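You operate a simulated robot arm through the tools that you are given. There is no shell and no other tool. Be economical: measure what you need, move in short steps, check, and stop when the job is done.

Carry out the task below with a simulated robot arm. There is one attempt and no reset: what you move stays moved.

JOB
Skim the foam off the stock, then ladle the pink bowl a third full.
Fine: skimmer back in the tool pot, red ladle back in the blue pot; the purple bowl stays empty.

It is judged by the outcome, as a careful person would: the job done as asked, and still so three seconds after it is handed in. It fails if anything else is knocked over, pushed out of place, dropped, spilled or broken.

ROBOT AND FRAMES
A 6-joint arm with a two-finger parallel gripper, fixed in place. Base frame: the origin is at the foot of the arm, x ahead of it, y to its left, z up. Lengths are in m, angles in degrees, forces in N, time in s.
Its first joint turns from -66.0 to 66.0 degrees. Payload 2.9 kg.
The tool frame sits at the grasp point between the pads (the TCP): z along the fingers, y along the line on which they close. The tips reach 0.03 m beyond it. Largest opening 0.11 m; finger width 0.02, thickness 0.01; the body of the gripper, 0.048 by 0.112 m, starts 0.055 m behind the TCP.
Orientation is that of the tool frame in the base frame, as [roll, pitch, yaw] about the fixed x, y, z axes, in that order (R = Rz(yaw) Ry(pitch) Rx(roll)). With the fingers straight down and closing along the base's y, the tool's x points along the base's -x, its y along +y and its z along -z.

CONTROLS
- The arm moves only by the tool drive_tool. Its argument "steps" is a list of rows, each a list of 3 entries, a list of its own where there are three numbers: the finger opening in m, from 0 to 0.11, then the shift along the tool's x, y, z in m, then the turn, a rotation vector about the tool's x, y, z in rad. In form: [[jaw, [x, y, z], [ax, ay, az]], ...]. A call has 1 to 10 rows; each row shifts and turns the commanded pose from where the row before left it, along the tool's axes as they then stand. Each row takes 0.2 s and may step no farther than 0.05 m and 8.6 degrees from the row before; otherwise, or with a gripper value out of range, the whole call is refused. A pose out of reach is approached as far as the arm can. The call stops where the force on the tool passes 70 N (or 10 N more than at its start, if that is more) or the arm is blocked; 0.2 s more then pass. Each finger travels about 0.108 m/s and halts on what it meets, pressing with about 24 N; the grip force reading is that of the motor and also rises with nothing between the fingers. The clock runs only during rows and for 0.2 s after the last one: add rows that do not move to give the fingers time. The reply holds the time, the measured pose of the TCP, the force on the tool along the base axes, the opening and the grip force, in the units named above and with some noise, with the torque about the TCP (base axes, N m) and any sound that the robot's microphone picked up, and new pictures: "views" is both (left out), scene, wrist or none.
- Cameras (640 x 400 px; columns grow to the right, rows downward): "scene" is fixed at [0.0793, 0.4332, 1.388]; the picture's right is [-0.75, -0.67, 0.00], its down [-0.36, 0.40, -0.84] and it looks along [0.56, -0.63, -0.54] (base axes); focal length 254 px, centre (320, 200). "wrist" rides on the gripper at [0.072, 0.017, -0.103] in the tool frame; the picture's right is [-0.23, 0.97, 0.00], its down [-0.76, -0.18, -0.62] and it looks along [-0.61, -0.14, 0.78] (tool axes); focal length 222 px, centre (320, 200). There is no depth. A picture from a camera that has moved, and an enlarged one, comes with that camera's place and axes in the base frame and with its lens.
- close_up(camera, box): a new picture of the part [left, top, right, bottom] of that camera's present view, enlarged. It takes no simulated time.
- close_job(): hands the job in; it is judged then, once.

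Work in short steps. Places have to be worked out from the pictures, the camera data and where the tool is seen: move nearer, look again, correct. Check each grasp and each placing, and mend what went wrong. You have 120 turns and 200 pictures in all, those below and enlarged ones among them. Open the gripper and draw the arm clear of the work before you hand the job in, unless the task says otherwise; then end with one line.

The tools are called after ">>>" as name(argument=value, ...) on one line, values as JSON. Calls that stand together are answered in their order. drive_tool: Moves the arm, as the interface text tells. Its arguments: {"type":"object","properties":{"steps":{"type":"array","items":{"type":"array"}},"views":{"type":"string","enum":["both","scene","wrist","none"]}},"required":["steps"]} The other tools are called the same way: close_up (camera, box) takes an enlarged picture of a part of a camera's view; close_job () hands the job in.

At the start:

```text
time: 0.0
position: [0.3685, -0.1226, 1.2651]
tcp_rot: [179.9, 0.0, -180.0]
force: [-0.3, 0.5, -0.2]
ft_torque: [0.01, 0.0, -0.01]
grip_width: 0.11
finger_force: 0.0
```

scene: 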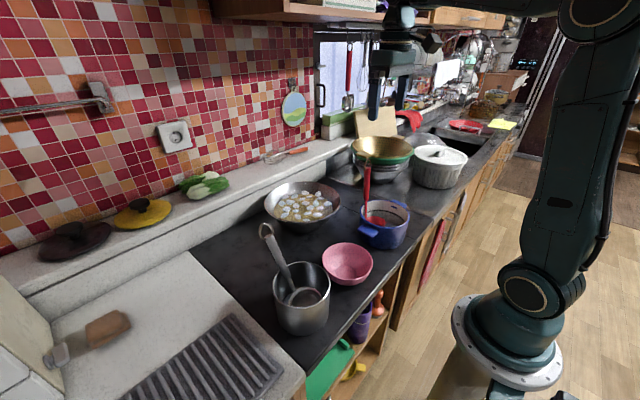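
wrist: 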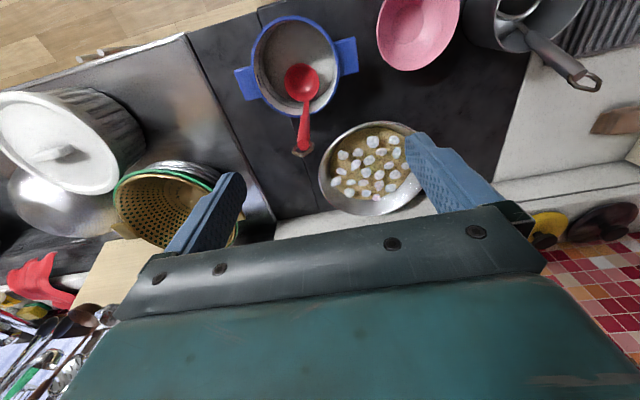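

I'll take a closer look at the stove area and the tools before moving.

>>> close_up(camera="scene", box=[230, 150, 430, 350])

>>> close_up(camera="wrist", box=[220, 0, 640, 240])

>>> close_up(camera="scene", box=[280, 270, 420, 400])

```text
2.00 times, centred on (330, 250) of scene
camera zoom: at [0.0793, 0.4332, 1.388], right [-0.75, -0.67, 0.0], down [-0.36, 0.4, -0.84], along [0.56, -0.63, -0.54], focal length 509 px, centre (300, 100)
```

zoom: 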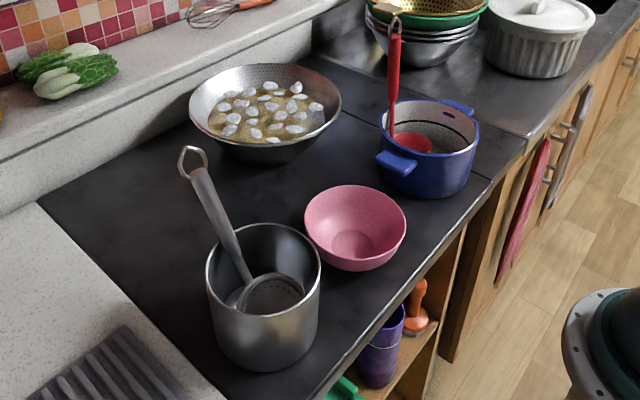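

```text
1.52 times, centred on (430, 120) of wrist
camera zoom: at [0.2947, -0.1056, 1.3684], right [0.23, 0.97, 0.0], down [0.76, -0.18, 0.62], along [0.61, -0.14, -0.78], focal length 338 px, centre (152, 322)
```

zoom: 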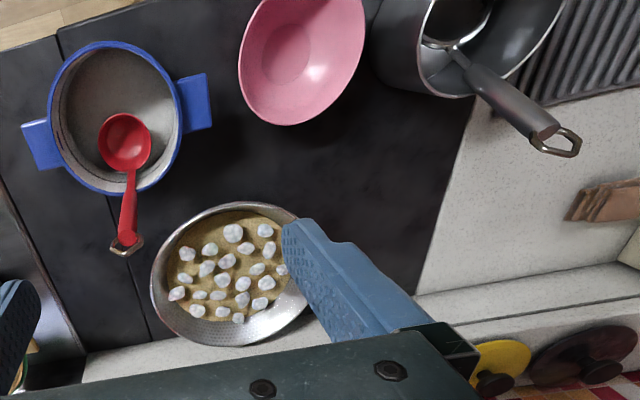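

```text
3.08 times, centred on (350, 335) of scene
camera zoom: at [0.0793, 0.4332, 1.388], right [-0.75, -0.67, 0.0], down [-0.36, 0.4, -0.84], along [0.56, -0.63, -0.54], focal length 783 px, centre (228, -215)
```

zoom: 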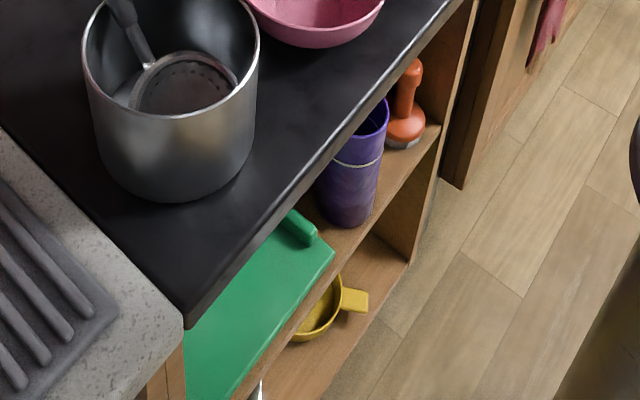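

The two views triangulate the wok to about [0.58, -0.05, 0.92], so the stove is higher than the stated 0.47. I'll move the wrist camera left to view the tool pot and the pink bowl from a second spot.

>>> drive_tool(steps=[[0.11, [0.03, 0.04, 0], [0, 0, 0]], [0.11, [0.03, 0.04, 0], [0, 0, 0]], [0.11, [0.02, 0.04, 0], [0, 0, 0]], [0.11, [0, 0.04, 0], [0, 0, 0]], [0.11, [0, 0.04, 0], [0, 0, 0]]], views="both")

```text
time: 1.2
position: [0.2863, 0.0774, 1.2654]
tcp_rot: [-180.0, 0.0, 179.9]
force: [0.1, 0.0, -0.3]
ft_torque: [-0.01, 0.01, -0.01]
grip_width: 0.1102
finger_force: 0.0
camera wrist: at [0.2142, 0.0957, 1.3693], right [0.23, 0.97, 0.0], down [0.76, -0.18, 0.62], along [0.61, -0.14, -0.78], focal length 222 px, centre (320, 200)
```

scene: 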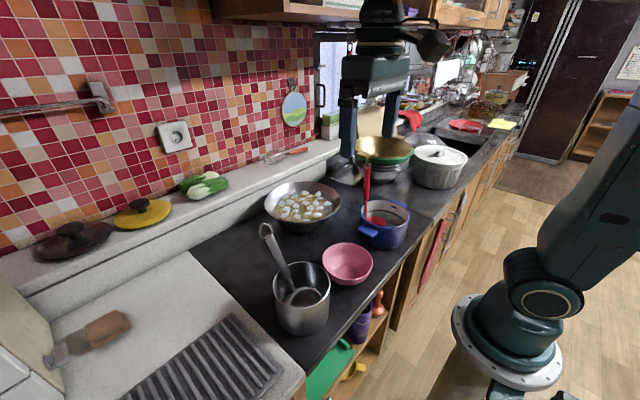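
wrist: 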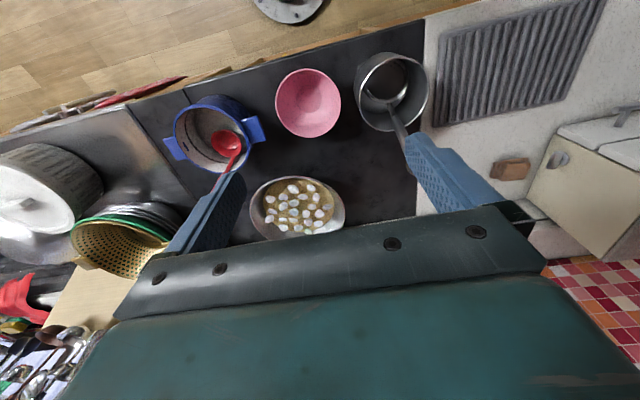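

Triangulated positions are: wok about [0.58, -0.05, 0.92], pink bowl [0.33, 0.05, 0.91], tool pot [0.34, 0.20, 0.95], blue pot [0.35, -0.17, 0.92]. I'll zoom in on the wok and the skimmer.

>>> close_up(camera="wrist", box=[160, 40, 440, 250])

>>> close_up(camera="scene", box=[255, 210, 355, 340])

>>> close_up(camera="scene", box=[255, 150, 415, 250])

```text
1.90 times, centred on (300, 145) of wrist
camera zoom: at [0.2142, 0.0957, 1.3693], right [0.23, 0.97, 0.0], down [0.76, -0.18, 0.62], along [0.61, -0.14, -0.78], focal length 423 px, centre (358, 305)
```

zoom: 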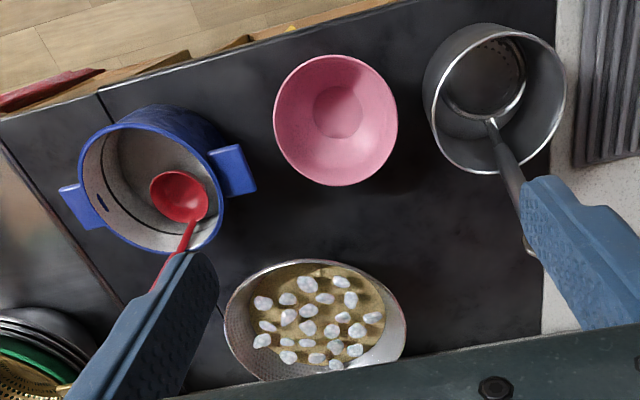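

```text
3.08 times, centred on (305, 275) of scene
camera zoom: at [0.0793, 0.4332, 1.3879], right [-0.75, -0.67, 0.0], down [-0.36, 0.4, -0.84], along [0.56, -0.63, -0.54], focal length 783 px, centre (366, -31)
```

zoom: 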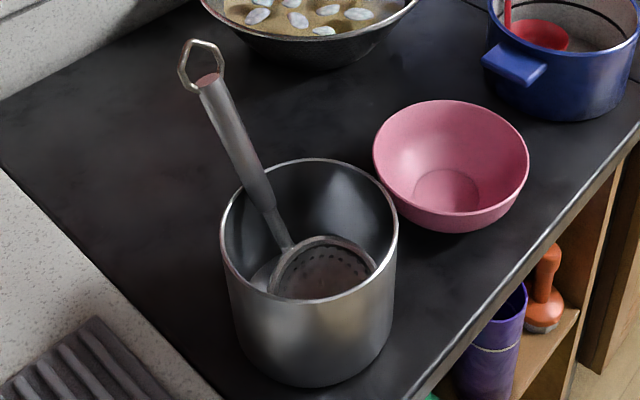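

```text
4.00 times, centred on (335, 200) of scene
camera zoom: at [0.0793, 0.4332, 1.3879], right [-0.75, -0.67, 0.0], down [-0.36, 0.4, -0.84], along [0.56, -0.63, -0.54], focal length 1018 px, centre (260, 200)
```

zoom: 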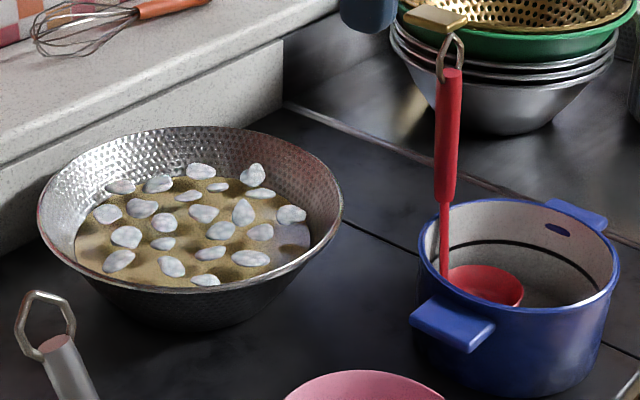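

The skimmer is a shallow perforated bowl whose handle leans toward +x, with its tip near [0.43, 0.205, 1.06]. I'll approach to just above and short of it to refine that.

>>> drive_tool(steps=[[0.11, [0, 0.04, 0], [0, 0, 0]], [0.11, [0, 0.04, 0.0], [0, 0, 0]], [0.11, [0, 0.04, 0.03], [0, 0, 0]], [0.11, [-0.01, 0, 0.045], [0, 0, 0]], [0.11, [-0.02, 0, 0.04], [0, 0, 0]], [0.11, [0, 0, 0], [0, 0, 0]]], views="both")

```text
time: 2.6
position: [0.3169, 0.2, 1.1489]
tcp_rot: [179.9, 0.0, 180.0]
force: [0.2, 0.0, 0.6]
ft_torque: [-0.02, 0.01, 0.0]
grip_width: 0.1098
finger_force: 0.1
camera wrist: at [0.2431, 0.2157, 1.2529], right [0.23, 0.97, 0.0], down [0.76, -0.18, 0.62], along [0.61, -0.14, -0.78], focal length 222 px, centre (320, 200)
```

scene: 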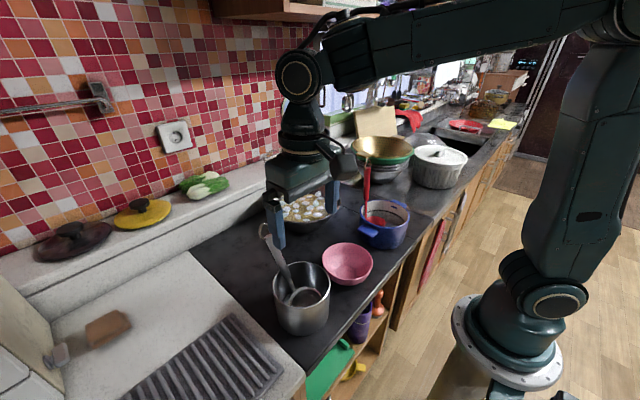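
wrist: 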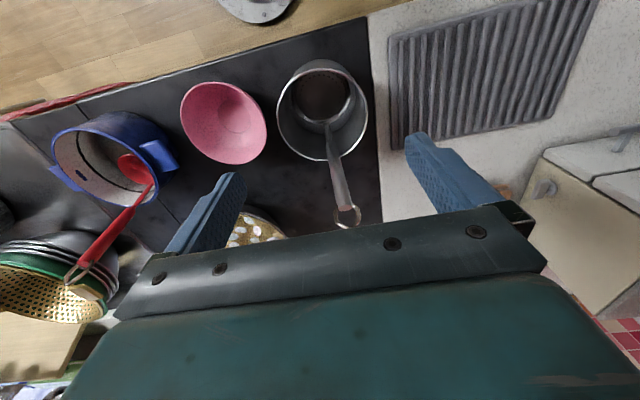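

The handle grip runs from about [0.37, 0.20, 0.965] to [0.416, 0.206, 1.05], leaning about 28°. I'll go over [0.40, 0.204] and partly descend, then check.

>>> drive_tool(steps=[[0.11, [-0.04, 0.003, 0], [0, 0, 0]], [0.11, [-0.043, 0.001, 0], [0, 0, 0]], [0.08, [0, 0, 0.04], [0, 0, 0]], [0.08, [0, 0, 0.03], [0, 0, 0]], [0.08, [0, 0, 0], [0, 0, 0]]], views="both")

```text
time: 3.8
position: [0.4024, 0.2013, 1.0801]
tcp_rot: [180.0, 0.0, -180.0]
force: [-0.1, 0.0, 1.0]
ft_torque: [-0.02, 0.03, -0.04]
grip_width: 0.0799
finger_force: 0.0
camera wrist: at [0.3292, 0.2178, 1.1839], right [0.23, 0.97, 0.0], down [0.76, -0.18, 0.62], along [0.61, -0.14, -0.78], focal length 222 px, centre (320, 200)
```

scene: 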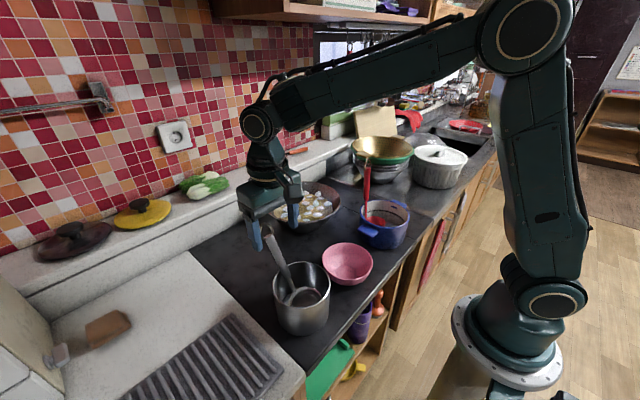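
wrist: 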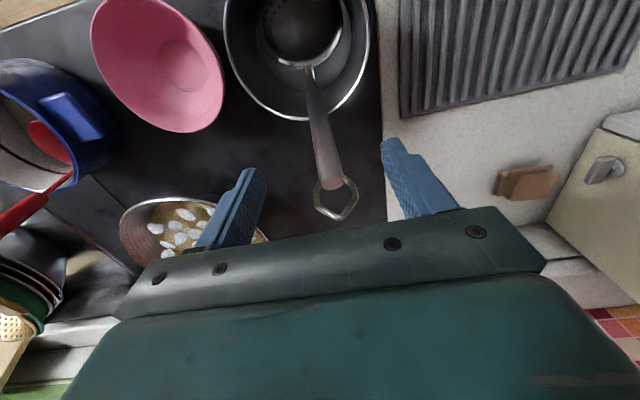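

The handle sits centred between the fingers, with its grip end at about [0.421, 0.202, 1.05]. I'll descend to z of about 1.022 and close.

>>> drive_tool(steps=[[0.08, [0.0, 0.0, 0.03], [0, 0, 0]], [0.08, [0.0, 0, 0.027], [0, 0, 0]], [0.04, [0, 0, 0], [0, 0, 0]], [0.0, [0, 0, 0], [0, 0, 0]], [0.0, [0, 0, 0], [0, 0, 0]], [0.0, [0, 0, 0], [0, 0, 0]]], views="both")

```text
time: 5.2
position: [0.4036, 0.2018, 1.0223]
tcp_rot: [-180.0, -0.1, 179.9]
force: [0.2, -3.0, -0.1]
ft_torque: [-0.25, -0.43, 0.05]
grip_width: 0.0203
finger_force: 23.8
camera wrist: at [0.3301, 0.2187, 1.126], right [0.23, 0.97, 0.0], down [0.76, -0.18, 0.62], along [0.61, -0.14, -0.78], focal length 222 px, centre (320, 200)
```

scene: 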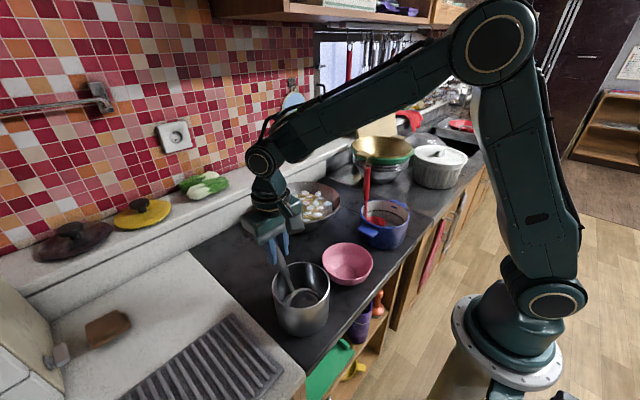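
wrist: 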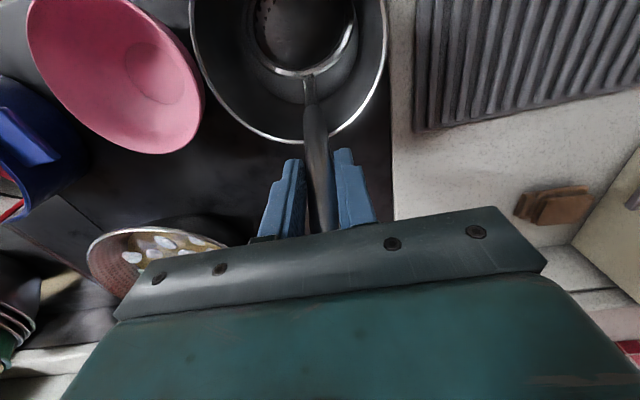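

The handle is held (width 0.020). I'll lift straight up and out of the pot.

>>> drive_tool(steps=[[0.0, [0, 0, -0.02], [0, 0, 0]], [0.0, [0, 0, -0.03], [0, 0, 0]], [0.0, [0, 0, -0.03], [0, 0, 0]], [0.0, [0, 0, -0.03], [0, 0, 0]], [0.0, [0, 0, -0.03], [0, 0, 0]], [0.0, [0, 0, -0.02], [0, 0, 0]]], views="both")

```text
time: 6.6
position: [0.4018, 0.2001, 1.1817]
tcp_rot: [-180.0, -0.1, 180.0]
force: [-0.6, 0.7, -0.4]
ft_torque: [0.0, -0.02, -0.01]
grip_width: 0.0201
finger_force: 23.9
camera wrist: at [0.329, 0.2176, 1.2861], right [0.23, 0.97, 0.0], down [0.76, -0.18, 0.62], along [0.61, -0.14, -0.78], focal length 222 px, centre (320, 200)
```

scene: 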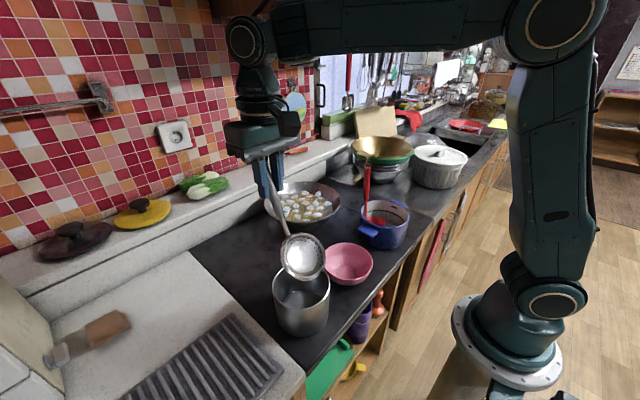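
wrist: 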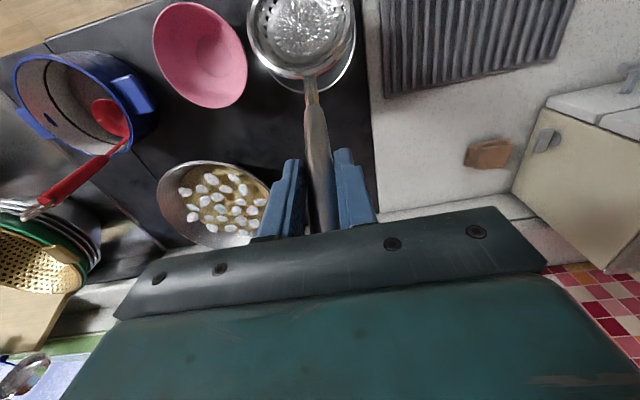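

The skimmer came out cleanly. Its disc is about 0.073 m toward -x and 0.135 m below the TCP. I'll yaw the gripper about 180° so the disc reaches out ahead of the gripper, after a small raise.

>>> drive_tool(steps=[[0.0, [0, 0, -0.03], [0, 0, 0]], [0.0, [0, 0, -0.01], [0, 0, 0.1496]], [0.0, [0, 0, 0], [0, 0, 0.1496]], [0.0, [0, 0, 0], [0, 0, 0.1496]], [0.0, [0, 0, 0], [0, 0, 0.1496]], [0.0, [0, 0, 0], [0, 0, 0.1496]], [0.0, [0, 0, 0], [0, 0, 0.1496]], [0.0, [0, 0, 0], [0, 0, 0.1496]], [0.0, [0, 0, 0], [0, 0, 0.1496]], [0.0, [0, 0, 0], [0, 0, 0.1496]]], views="both")

```text
time: 8.8
position: [0.3999, 0.2014, 1.2226]
tcp_rot: [-180.0, 0.0, 102.7]
force: [-0.2, -0.5, -0.6]
ft_torque: [-0.03, 0.01, 0.03]
grip_width: 0.0203
finger_force: 23.7
camera wrist: at [0.4009, 0.276, 1.3269], right [1.0, -0.01, 0.0], down [-0.01, -0.78, 0.62], along [-0.01, -0.62, -0.78], focal length 222 px, centre (320, 200)
```

scene: 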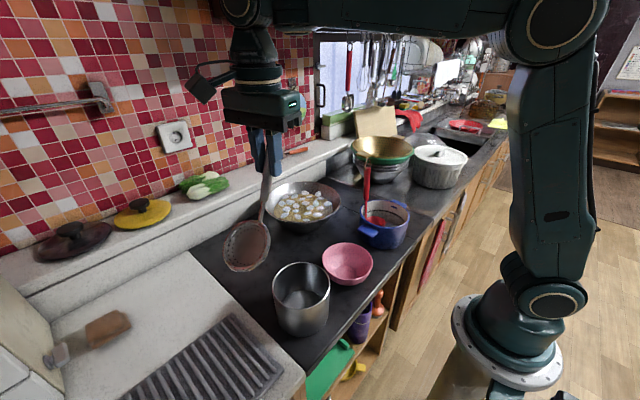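
wrist: 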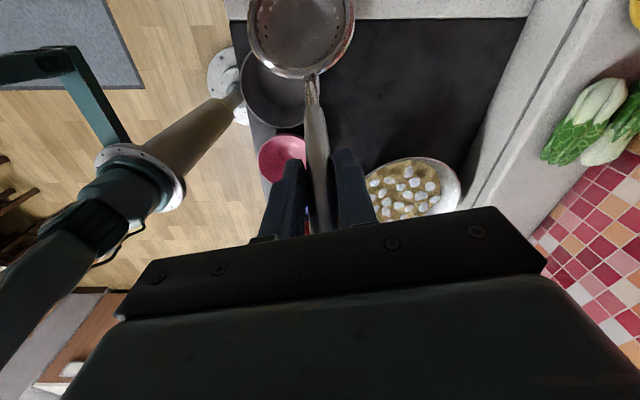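

Rotation works. I'll continue toward yaw 0.

>>> drive_tool(steps=[[0.0, [0, 0, 0], [0, 0, 0.1494]], [0.0, [0, 0, 0], [0, 0, 0.1494]], [0.0, [0, 0, 0], [0, 0, 0.1494]], [0.0, [0, 0, 0], [0, 0, 0.1494]], [0.0, [0, 0, 0], [0, 0, 0.1494]], [0.0, [0, 0, 0], [0, 0, 0.1494]], [0.0, [0, 0, 0], [0, 0, 0.1494]], [0.0, [0, 0, 0], [0, 0, 0.1494]], [0.0, [0, 0, 0], [0, 0, 0.1494]], [0.0, [0, 0, 0], [0, 0, 0.1494]]], views="none")

>>> drive_tool(steps=[[0.0, [0, 0, 0], [0, 0, 0.1494]], [0.0, [0, 0, 0], [0, 0, 0.1494]], [0.0, [0, 0, 0], [0, 0, 0]]], views="both")

```text
time: 11.0
position: [0.4022, 0.2032, 1.2227]
tcp_rot: [179.7, 0.0, 17.0]
force: [-0.1, 0.4, -1.6]
ft_torque: [-0.01, 0.03, 0.02]
grip_width: 0.0202
finger_force: 23.6
```

```text
time: 11.8
position: [0.4013, 0.2017, 1.2236]
tcp_rot: [179.9, 0.0, -0.1]
force: [0.1, -0.4, -0.3]
ft_torque: [0.01, 0.02, 0.03]
grip_width: 0.02
finger_force: 24.0
camera wrist: at [0.4726, 0.185, 1.3265], right [-0.23, -0.97, 0.0], down [-0.76, 0.18, 0.62], along [-0.61, 0.14, -0.78], focal length 222 px, centre (320, 200)
```

scene: 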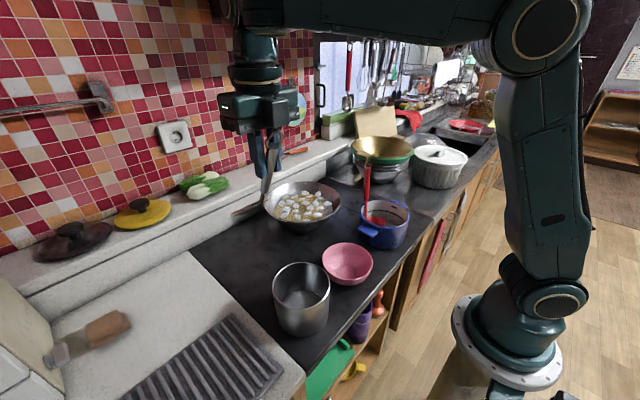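
wrist: 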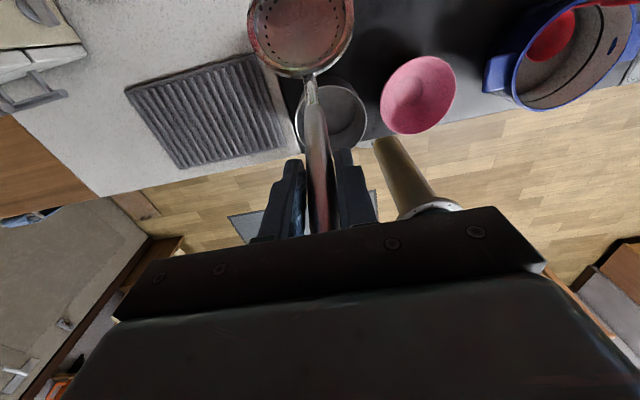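

The gripper is at yaw 0. The disc now appears nearly edge-on in the scene view, so I'll zoom in to measure its tilt.

>>> close_up(camera="scene", box=[215, 130, 315, 230])

>>> close_up(camera="wrist", box=[220, 0, 400, 160])

```text
4.00 times, centred on (265, 180) of scene
camera zoom: at [0.0793, 0.4332, 1.388], right [-0.75, -0.67, 0.0], down [-0.36, 0.4, -0.84], along [0.56, -0.63, -0.54], focal length 1018 px, centre (540, 280)
```

zoom: 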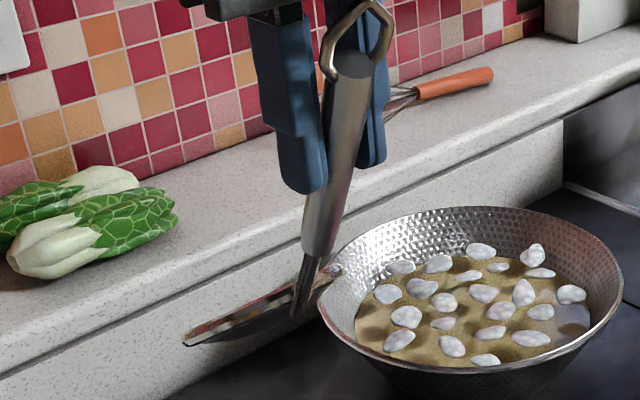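

```text
2.50 times, centred on (310, 80) of wrist
camera zoom: at [0.4726, 0.185, 1.3265], right [-0.23, -0.97, 0.0], down [-0.76, 0.18, 0.62], along [-0.61, 0.14, -0.78], focal length 555 px, centre (345, 500)
```

zoom: 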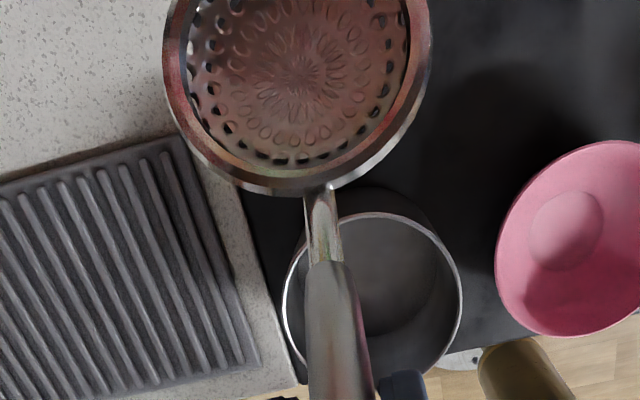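

The disc plane measures 36° nose-down and the handle leans 28° from vertical, so pitching the gripper up to 36° would level it. I'll carry it over toward the wok, pitching 18° for now.

>>> drive_tool(steps=[[0.0, [0.01, 0.045, 0], [0, 0, 0]], [0.0, [0.01, 0.045, 0], [0, 0, 0]], [0.0, [0.01, 0.045, 0], [0, 0, 0]], [0.0, [0.01, 0.045, 0], [0, 0, 0]], [0.0, [0.01, 0.045, 0], [0, 0, 0]], [0.0, [0.01, 0.025, 0], [0, 0, 0]], [0.0, [0, 0, 0], [0, 0.105, 0]], [0.0, [0, 0, 0], [0, 0.105, 0]], [0.0, [0, 0, 0], [0, 0.105, 0]], [0.0, [0, 0, 0], [0, 0, 0]]], views="both")

```text
time: 14.0
position: [0.496, -0.0579, 1.2641]
tcp_rot: [179.9, -14.2, 0.1]
force: [-0.2, -0.9, -0.8]
ft_torque: [-0.01, 0.03, 0.01]
grip_width: 0.0203
finger_force: 23.7
out of reach, approached as far as the arm can: row 7, 8, 9
camera wrist: at [0.5393, -0.0747, 1.3837], right [-0.22, -0.97, -0.05], down [-0.89, 0.18, 0.42], along [-0.4, 0.14, -0.91], focal length 222 px, centre (320, 200)
```

scene: 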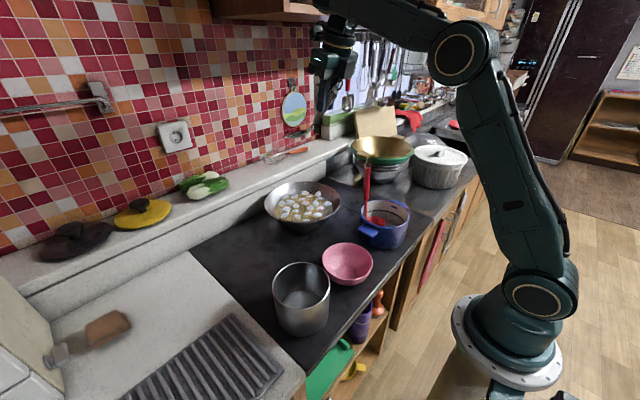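
wrist: 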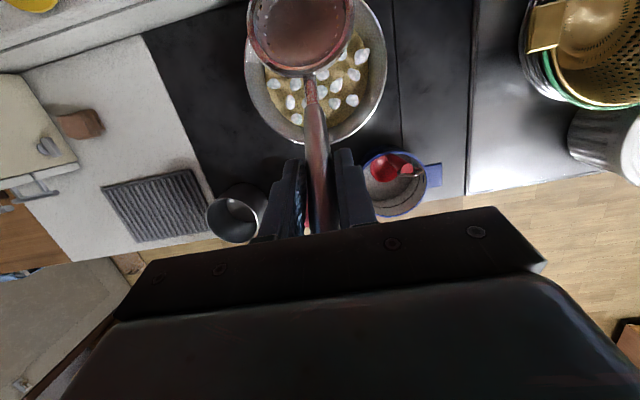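

The arm hit its reach limit up high. I'll move lower, straight down 0.08 m in the base frame, where it should reach.

>>> drive_tool(steps=[[0.0, [-0.0124, 0, 0.038], [0, 0, 0]], [0.0, [-0.0124, 0, 0.038], [0, 0, 0]], [0.0, [0, 0, 0], [0, 0, 0]]], views="both")

```text
time: 14.8
position: [0.5317, -0.0632, 1.2381]
tcp_rot: [180.0, -14.2, 0.1]
force: [0.3, -0.1, -1.2]
ft_torque: [-0.03, 0.04, -0.02]
grip_width: 0.0201
finger_force: 24.0
out of reach, approached as far as the arm can: row 1, 2
camera wrist: at [0.575, -0.0796, 1.3567], right [-0.22, -0.97, -0.05], down [-0.89, 0.18, 0.42], along [-0.4, 0.14, -0.91], focal length 222 px, centre (320, 200)
```

scene: 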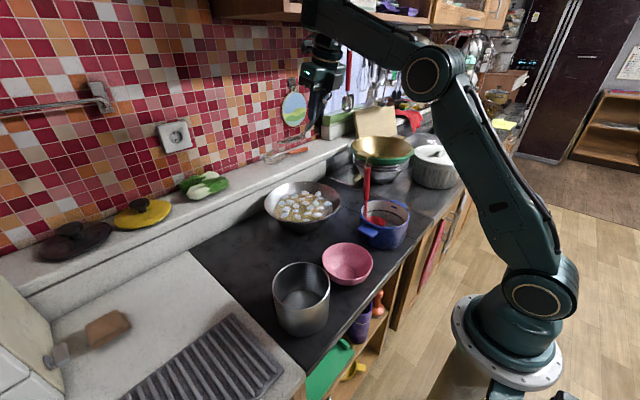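
wrist: 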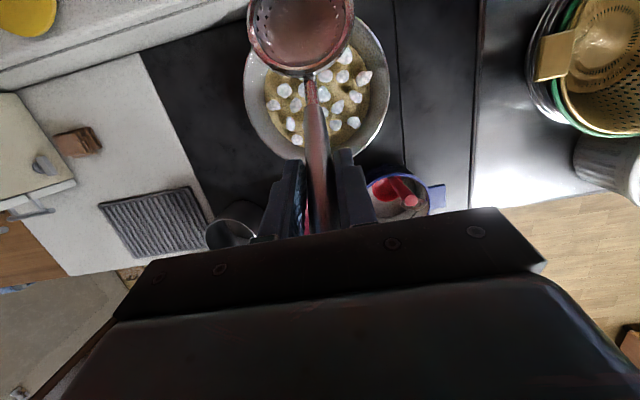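

Pitch is stuck at 14°, so a wrist limit is trading off against position. I'll go back to vertical at this commanded place and see whether it tracks.

>>> drive_tool(steps=[[0.0, [0, 0, 0], [0, -0.105, 0]], [0.0, [0, 0, 0], [0, -0.105, 0]], [0.0, [0, 0, 0], [0, -0.105, 0]], [0.0, [0, 0, 0], [0, 0, 0]]], views="both")

```text
time: 15.8
position: [0.5357, -0.0613, 1.2381]
tcp_rot: [-179.1, -0.1, 0.3]
force: [-0.2, 0.5, 0.5]
ft_torque: [-0.02, 0.01, -0.03]
grip_width: 0.0202
finger_force: 24.1
out of reach, approached as far as the arm can: row 2
camera wrist: at [0.6069, -0.0802, 1.3428], right [-0.22, -0.97, -0.02], down [-0.76, 0.16, 0.62], along [-0.6, 0.15, -0.78], focal length 222 px, centre (320, 200)
```

scene: 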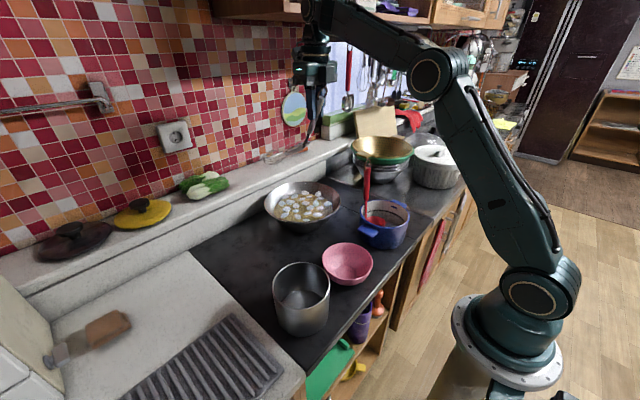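
wrist: 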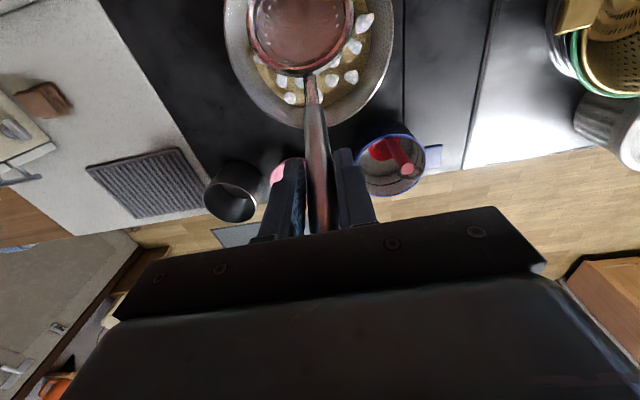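

It appears the commanded pose resets to the reached one; it is vertical now at [0.536, -0.061, 1.238]. I'll move down and back a little while vertical.

>>> drive_tool(steps=[[0.0, [-0.02, 0, 0.03], [0, 0, 0]], [0.0, [-0.02, 0, 0.03], [0, 0, 0]], [0.0, [0, 0, 0.02], [0, 0, 0]], [0.0, [0, 0, 0], [0, 0, 0]]], views="both")

```text
time: 16.8
position: [0.5015, -0.0611, 1.1653]
tcp_rot: [-179.0, 0.1, 0.4]
force: [0.3, 0.1, -1.1]
ft_torque: [0.0, 0.02, -0.01]
grip_width: 0.0202
finger_force: 24.0
out of reach, approached as far as the arm can: row 3
camera wrist: at [0.5741, -0.0781, 1.2677], right [-0.22, -0.97, -0.02], down [-0.76, 0.16, 0.63], along [-0.61, 0.15, -0.78], focal length 222 px, centre (320, 200)
```

scene: 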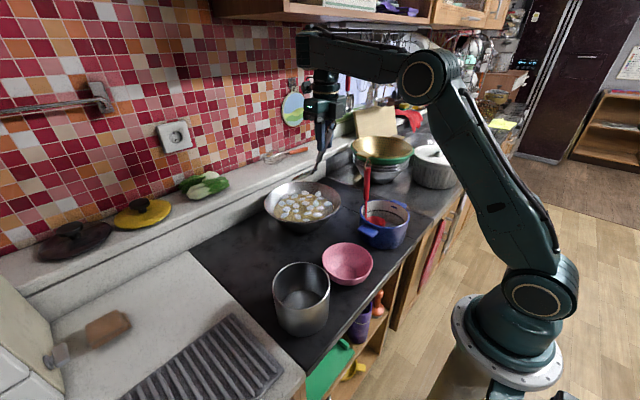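
wrist: 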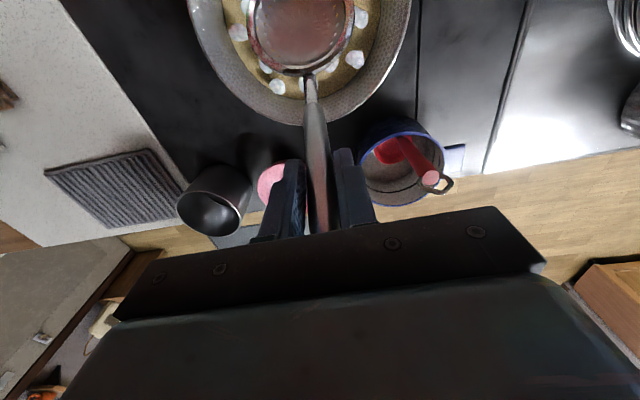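

A small step was flagged out of reach, though it was nearly reached. I'll probe descending further in small steps to understand the limit.

>>> drive_tool(steps=[[0.0, [0, 0, 0.015], [0, 0, 0]], [0.0, [0, 0, 0.015], [0, 0, 0]], [0.0, [0, 0, 0], [0, 0, 0]]], views="none")

```text
time: 17.6
position: [0.5167, -0.0612, 1.1504]
tcp_rot: [-179.0, 0.0, 0.2]
force: [0.0, 0.0, -1.2]
ft_torque: [-0.01, 0.02, -0.02]
grip_width: 0.0202
finger_force: 24.9
out of reach, approached as far as the arm can: row 1, 2
```

Descending forces x outward, which looks like a joint limit. I'll test whether it depends on yaw by rotating back about 25° and descending slightly.

>>> drive_tool(steps=[[0.0, [0, 0, 0], [0, 0, -0.149]], [0.0, [0, 0, 0], [0, 0, -0.149]], [0.0, [0, 0, 0], [0, 0, -0.149]], [0.0, [0, 0, 0.015], [0, 0, 0]], [0.0, [0, 0, 0.015], [0, 0, 0]], [0.0, [0, 0, 0], [0, 0, 0]]], views="scene")

```text
time: 19.0
position: [0.532, -0.0636, 1.1356]
tcp_rot: [-179.1, -0.5, 25.9]
force: [0.1, -0.1, -1.2]
ft_torque: [0.02, 0.01, -0.01]
grip_width: 0.02
finger_force: 23.9
out of reach, approached as far as the arm can: row 4, 5
```

scene: 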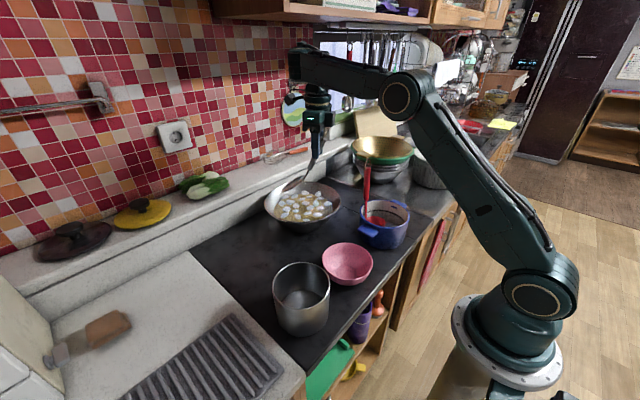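

The limit doesn't depend on that yaw change. I'll rotate back to about 85° yaw and probe descending there; the disc sweeps over the wok above its rim.

>>> drive_tool(steps=[[0.0, [0, 0, 0], [0, 0, -0.149]], [0.0, [0, 0, 0], [0, 0, -0.149]], [0.0, [0, 0, 0], [0, 0, -0.149]], [0.0, [0, 0, 0], [0, 0, -0.149]], [0.0, [0, 0, 0], [0, 0, -0.149]], [0.0, [0, 0, 0], [0, 0, -0.149]], [0.0, [0, 0, 0], [0, 0, -0.149]], [0.0, [0, 0, 0.015], [0, 0, 0]], [0.0, [0, 0, 0], [0, 0, 0]]], views="both")

```text
time: 21.0
position: [0.5396, -0.064, 1.1267]
tcp_rot: [-179.9, -1.0, 85.7]
force: [0.5, 0.6, -0.8]
ft_torque: [-0.04, -0.03, 0.0]
grip_width: 0.0201
finger_force: 23.9
out of reach, approached as far as the arm can: row 8
camera wrist: at [0.5606, 0.0046, 1.2315], right [0.95, -0.3, -0.01], down [-0.23, -0.76, 0.61], along [-0.19, -0.58, -0.79], focal length 222 px, centre (320, 200)
```

scene: 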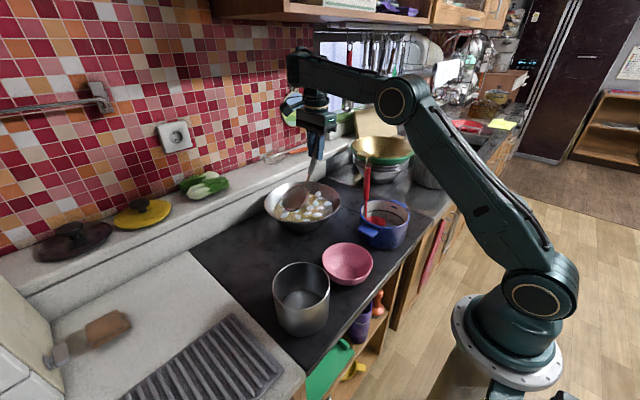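
wrist: 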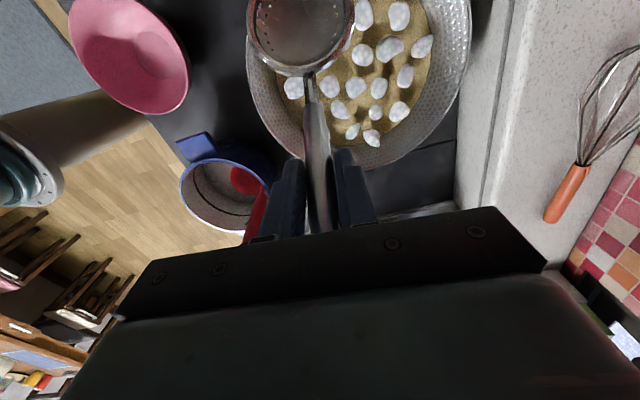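

The limit holds regardless of yaw, so I'll look closely at the arm's wrist posture.

>>> close_up(camera="scene", box=[260, 20, 440, 230])

```text
1.90 times, centred on (350, 125) of scene
camera zoom: at [0.0794, 0.4332, 1.388], right [-0.75, -0.67, 0.0], down [-0.36, 0.4, -0.84], along [0.56, -0.63, -0.54], focal length 485 px, centre (263, 343)
```

zoom: 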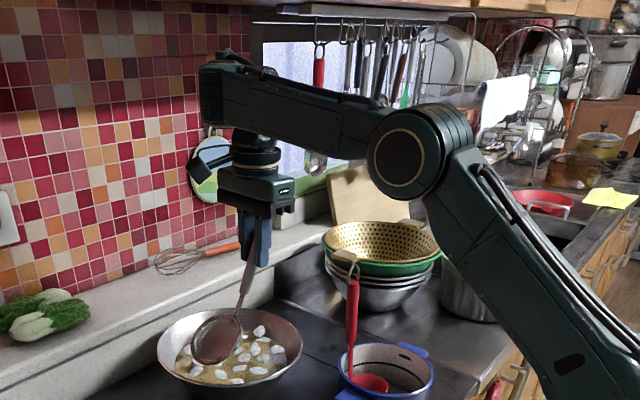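

The wrist ring that earlier faced the scene camera is now hidden, so the wrist seems to have flipped into a poor branch. I'll back up and out to see where it recovers.

>>> drive_tool(steps=[[0.0, [0, 0, -0.05], [0, 0, 0]], [0.0, [0, 0, -0.05], [0, 0, 0]], [0.0, [0.04, 0, -0.02], [0, 0, 0]], [0.0, [0.04, 0.02, 0], [0, 0, 0]], [0.0, [0.04, 0.03, 0], [0, 0, 0]], [0.0, [0.04, 0.03, 0], [0, 0, 0]], [0.0, [0.04, 0.03, 0], [0, 0, 0]], [0.0, [0.04, 0.03, 0], [0, 0, 0]], [0.0, [0, 0, 0], [0, 0, 0]]], views="scene")

```text
time: 23.0
position: [0.5825, 0.103, 1.1951]
tcp_rot: [179.9, -1.1, 85.8]
force: [-0.7, 0.5, -1.0]
ft_torque: [-0.03, -0.01, 0.0]
grip_width: 0.0203
finger_force: 23.4
out of reach, approached as far as the arm can: row 5, 6, 7, 8
```

scene: 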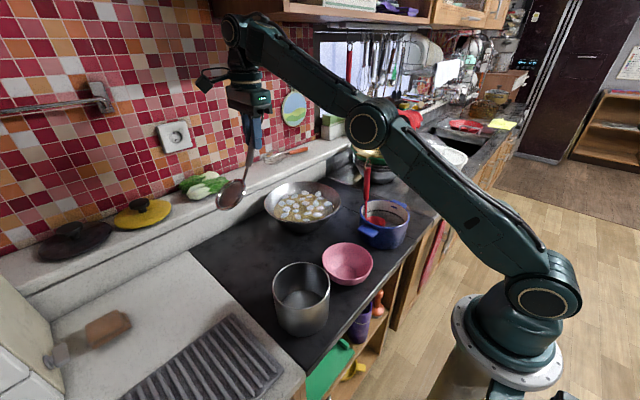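

At yaw 86 the tool's y axis is base +x, so I went outward by mistake. I'll retract along -x now.

>>> drive_tool(steps=[[0.0, [0, -0.045, -0.01], [0, 0, 0]], [0.0, [0, -0.045, -0.01], [0, 0, 0]], [0.0, [0, -0.045, 0], [0, 0, 0]], [0.0, [0, -0.045, 0], [0, 0, 0]], [0.0, [0.02, -0.02, 0], [0, 0, 0]], [0.0, [0.02, 0, 0], [0, 0, 0]], [0.0, [0, 0, 0], [0, 0, 0]]], views="scene")

```text
time: 24.6
position: [0.3917, 0.158, 1.2275]
tcp_rot: [179.8, -1.1, 85.7]
force: [0.7, -0.3, -1.0]
ft_torque: [-0.03, 0.02, -0.02]
grip_width: 0.02
finger_force: 24.5
out of reach, approached as far as the arm can: row 4, 5
```

scene: 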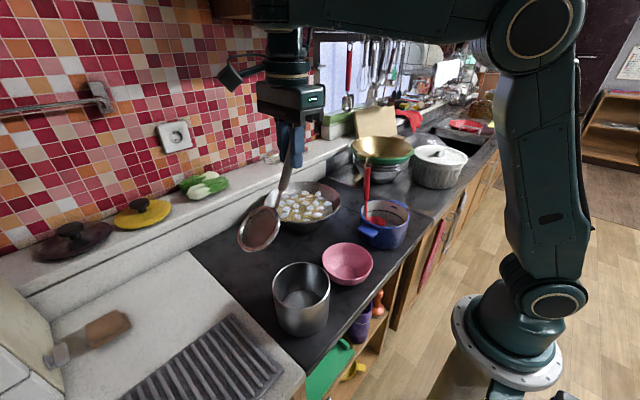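

Still on the constraint boundary. I'll rotate back to yaw 180, undoing the turn, and see whether the wrist recovers.

>>> drive_tool(steps=[[0.0, [0, 0, 0], [0, 0, -0.149]], [0.0, [0, 0, 0], [0, 0, -0.149]], [0.0, [0, 0, 0], [0, 0, -0.149]], [0.0, [0, 0, 0], [0, 0, -0.149]], [0.0, [0, 0, 0], [0, 0, -0.149]], [0.0, [0, 0, 0], [0, 0, -0.149]], [0.0, [0, 0, 0], [0, 0, -0.149]], [0.0, [0, 0, 0], [0, 0, -0.149]], [0.0, [0, 0, 0], [0, 0, -0.149]], [0.0, [0, 0, 0], [0, 0, -0.149]]], views="none")

>>> drive_tool(steps=[[0.0, [0, 0, 0], [0, 0, -0.149]], [0.0, [0.015, 0.0, 0.015], [0, 0, 0]], [0.0, [0.015, 0.0, 0.015], [0, 0, 0]], [0.0, [0, 0, 0], [0, 0, 0]]], views="scene")

```text
time: 26.8
position: [0.3941, 0.1599, 1.2242]
tcp_rot: [179.0, 0.1, 171.3]
force: [0.1, -0.6, -0.6]
ft_torque: [0.0, -0.03, -0.01]
grip_width: 0.0205
finger_force: 24.2
```

```text
time: 27.8
position: [0.3767, 0.1675, 1.2281]
tcp_rot: [179.1, 0.0, 179.6]
force: [-0.5, 0.4, -1.1]
ft_torque: [-0.01, -0.06, 0.03]
grip_width: 0.0202
finger_force: 23.7
out of reach, approached as far as the arm can: row 2, 3
```

scene: 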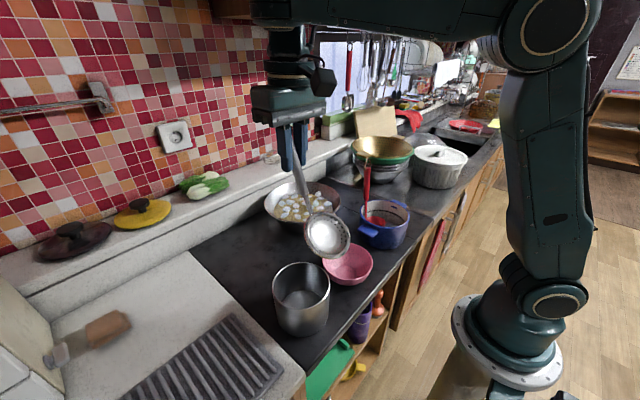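

The wrist stayed in the bad branch even here; probably a last-joint limit forced the flip during my turn. I'll keep rotating in the -z direction to provoke a flip back to the good branch, up here in free space.

>>> drive_tool(steps=[[0.0, [0, 0, 0], [0, 0, -0.149]], [0.0, [0, 0, 0], [0, 0, -0.149]], [0.0, [0, 0, 0], [0, 0, -0.149]], [0.0, [0, 0, 0], [0, 0, -0.149]], [0.0, [0, 0, 0], [0, 0, -0.149]], [0.0, [0, 0, 0], [0, 0, -0.149]], [0.0, [0, 0, 0], [0, 0, -0.149]], [0.0, [0, 0, 0], [0, 0, 0]]], views="scene")

```text
time: 29.6
position: [0.3766, 0.166, 1.2297]
tcp_rot: [179.7, 0.9, -120.5]
force: [0.3, 0.7, -1.8]
ft_torque: [0.01, 0.0, 0.01]
grip_width: 0.0202
finger_force: 23.3
```

scene: 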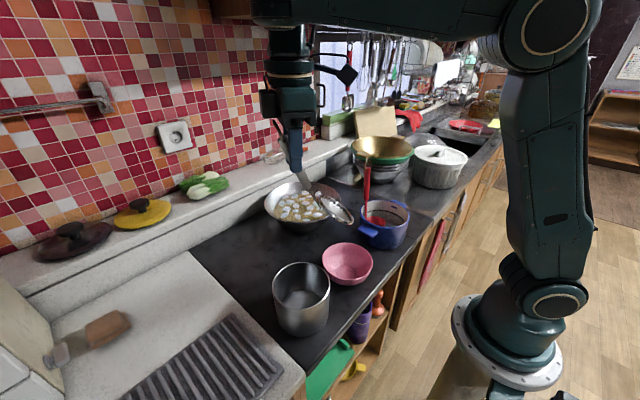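

No flip yet at yaw -120. I'll continue in the same direction.

>>> drive_tool(steps=[[0.0, [0, 0, 0], [0, 0, -0.149]], [0.0, [0, 0, 0], [0, 0, -0.149]], [0.0, [0, 0, 0], [0, 0, -0.149]], [0.0, [0, 0, 0], [0, 0, -0.149]], [0.0, [0, 0, 0], [0, 0, -0.149]], [0.0, [0, 0, 0], [0, 0, -0.149]], [0.0, [0, 0, 0], [0, 0, -0.149]], [0.0, [0, 0, 0], [0, 0, -0.149]], [0.0, [0, 0, 0], [0, 0, -0.149]], [0.0, [0, 0, 0], [0, 0, 0]]], views="scene")

```text
time: 31.8
position: [0.3147, 0.2432, 1.2352]
tcp_rot: [-179.2, 0.0, -44.7]
force: [-0.6, -0.5, -0.8]
ft_torque: [0.04, 0.01, -0.01]
grip_width: 0.0204
finger_force: 24.0
out of reach, approached as far as the arm can: row 7, 8, 9
```

scene: 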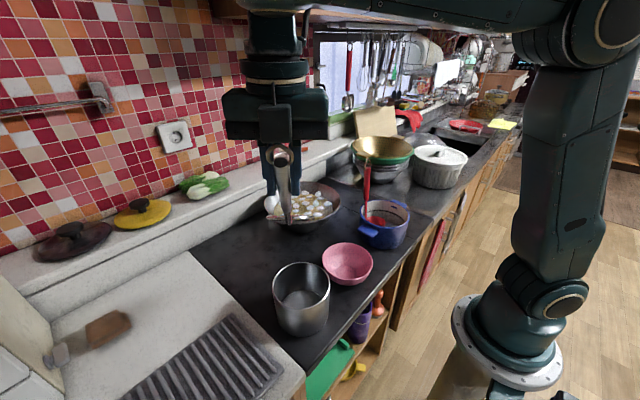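

That hit a last-joint limit without flipping. I'll move outward to where the whole wrist is visible, then inspect its structure.

>>> drive_tool(steps=[[0.0, [0.036, -0.016, 0], [0, 0, 0]], [0.0, [0.036, -0.016, 0.01], [0, 0, 0]], [0.0, [0.036, -0.016, 0.02], [0, 0, 0]], [0.0, [0.036, -0.016, 0.02], [0, 0, 0]], [0.0, [0.036, -0.016, 0.02], [0, 0, 0]], [0.0, [0, 0, 0], [0, 0, 0.149]], [0.0, [0, 0, 0], [0, 0, 0.149]], [0.0, [0, 0, 0], [0, 0, 0]]], views="scene")

>>> close_up(camera="scene", box=[180, 0, 400, 180])

```text
time: 33.6
position: [0.5024, 0.1769, 1.1677]
tcp_rot: [-179.3, 0.7, -61.0]
force: [0.0, 0.5, -1.0]
ft_torque: [0.04, 0.05, -0.02]
grip_width: 0.0202
finger_force: 23.7
out of reach, approached as far as the arm can: row 4
```

scene: 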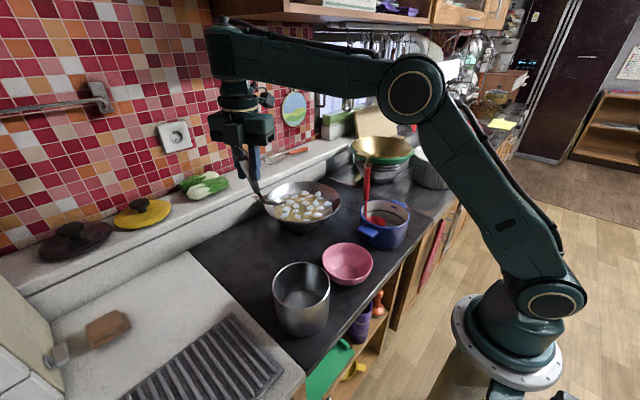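

```text
2.22 times, centred on (290, 90) of scene
camera zoom: at [0.0794, 0.4332, 1.388], right [-0.75, -0.67, 0.0], down [-0.36, 0.4, -0.84], along [0.56, -0.63, -0.54], focal length 566 px, centre (387, 444)
```

zoom: 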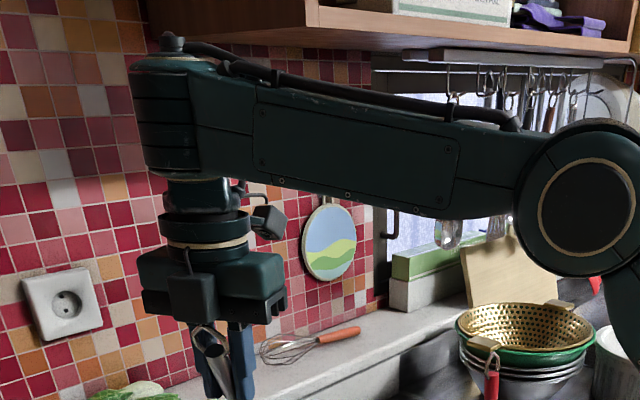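

The forearm's end barrel is now vertical and coaxial with the tool, which looks like a near-singular wrist posture. I'll tilt the tool sideways in the free air here to see which joints respond.

>>> drive_tool(steps=[[0.0, [0, 0, -0.02], [0, 0.12, 0.0]], [0.0, [0, 0, -0.02], [0, 0.12, 0.0]], [0.0, [0, 0, -0.01], [0, 0.12, 0.0]], [0.0, [0, 0, 0], [0, 0.12, 0.0]], [0.0, [0, 0, 0], [0, 0.0, 0]]], views="scene")

>>> close_up(camera="scene", box=[180, 0, 400, 180])

```text
time: 34.8
position: [0.4971, 0.1519, 1.169]
tcp_rot: [-179.0, -19.2, -60.1]
force: [0.1, -0.7, -1.2]
ft_torque: [0.05, 0.04, 0.0]
grip_width: 0.0201
finger_force: 23.5
out of reach, approached as far as the arm can: row 1, 2, 3, 4
```

scene: 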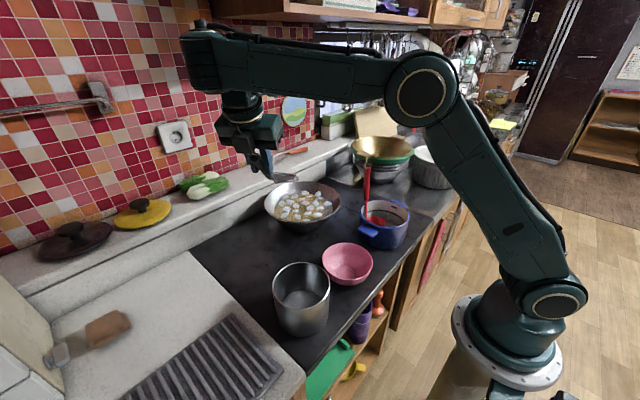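

```text
2.22 times, centred on (290, 90) of scene
camera zoom: at [0.0794, 0.4332, 1.388], right [-0.75, -0.67, 0.0], down [-0.36, 0.4, -0.84], along [0.56, -0.63, -0.54], focal length 566 px, centre (387, 444)
```

zoom: 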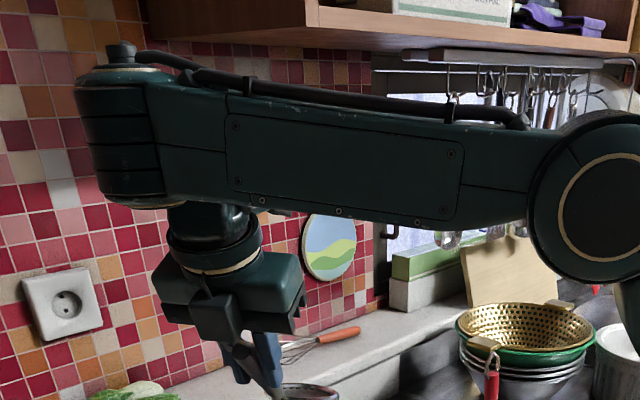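

The barrel is evidently joint 4, perpendicular to the forearm. My earlier turn happened at its singular point (tool parallel to the barrel) and spun joint 4. Now that the tool is tilted 19°, rotating the whole tool about the vertical should bring joint 4 back so the tool leans outward.

>>> drive_tool(steps=[[0.0, [0, 0, 0], [0.049, 0, -0.1407]], [0.0, [0, 0, 0], [0.049, 0, -0.1407]], [0.0, [0, 0, 0], [0.049, 0, -0.1407]], [0.0, [0, 0, 0], [0.049, 0, -0.1407]], [0.0, [0, 0, 0], [0.049, 0, -0.1407]], [0.0, [0, 0, 0], [0.049, 0, -0.1407]], [0.0, [0, 0, 0], [0.049, 0, -0.1407]], [0.0, [0, 0, 0], [0.049, 0, -0.1407]], [0.0, [0, 0, 0], [0, 0.0, 0]]], views="scene")

>>> close_up(camera="scene", box=[180, 0, 400, 180])

```text
time: 36.8
position: [0.4921, 0.1577, 1.1682]
tcp_rot: [-178.7, -20.0, 6.6]
force: [-0.3, -0.2, -0.4]
ft_torque: [-0.02, 0.09, -0.03]
grip_width: 0.0203
finger_force: 24.1
out of reach, approached as far as the arm can: row 8
```

scene: 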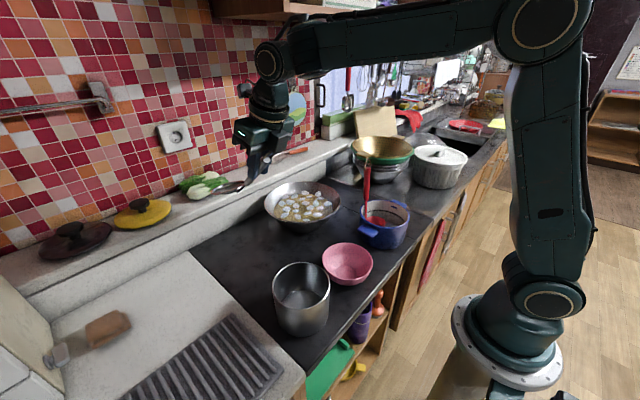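

```text
2.22 times, centred on (290, 90) of scene
camera zoom: at [0.0794, 0.4332, 1.388], right [-0.75, -0.67, 0.0], down [-0.36, 0.4, -0.84], along [0.56, -0.63, -0.54], focal length 566 px, centre (387, 444)
```

zoom: 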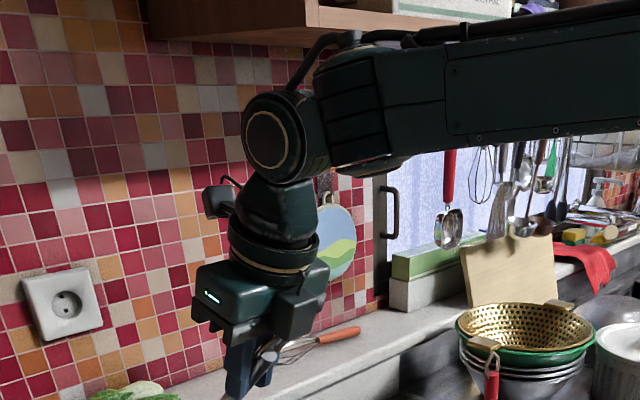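

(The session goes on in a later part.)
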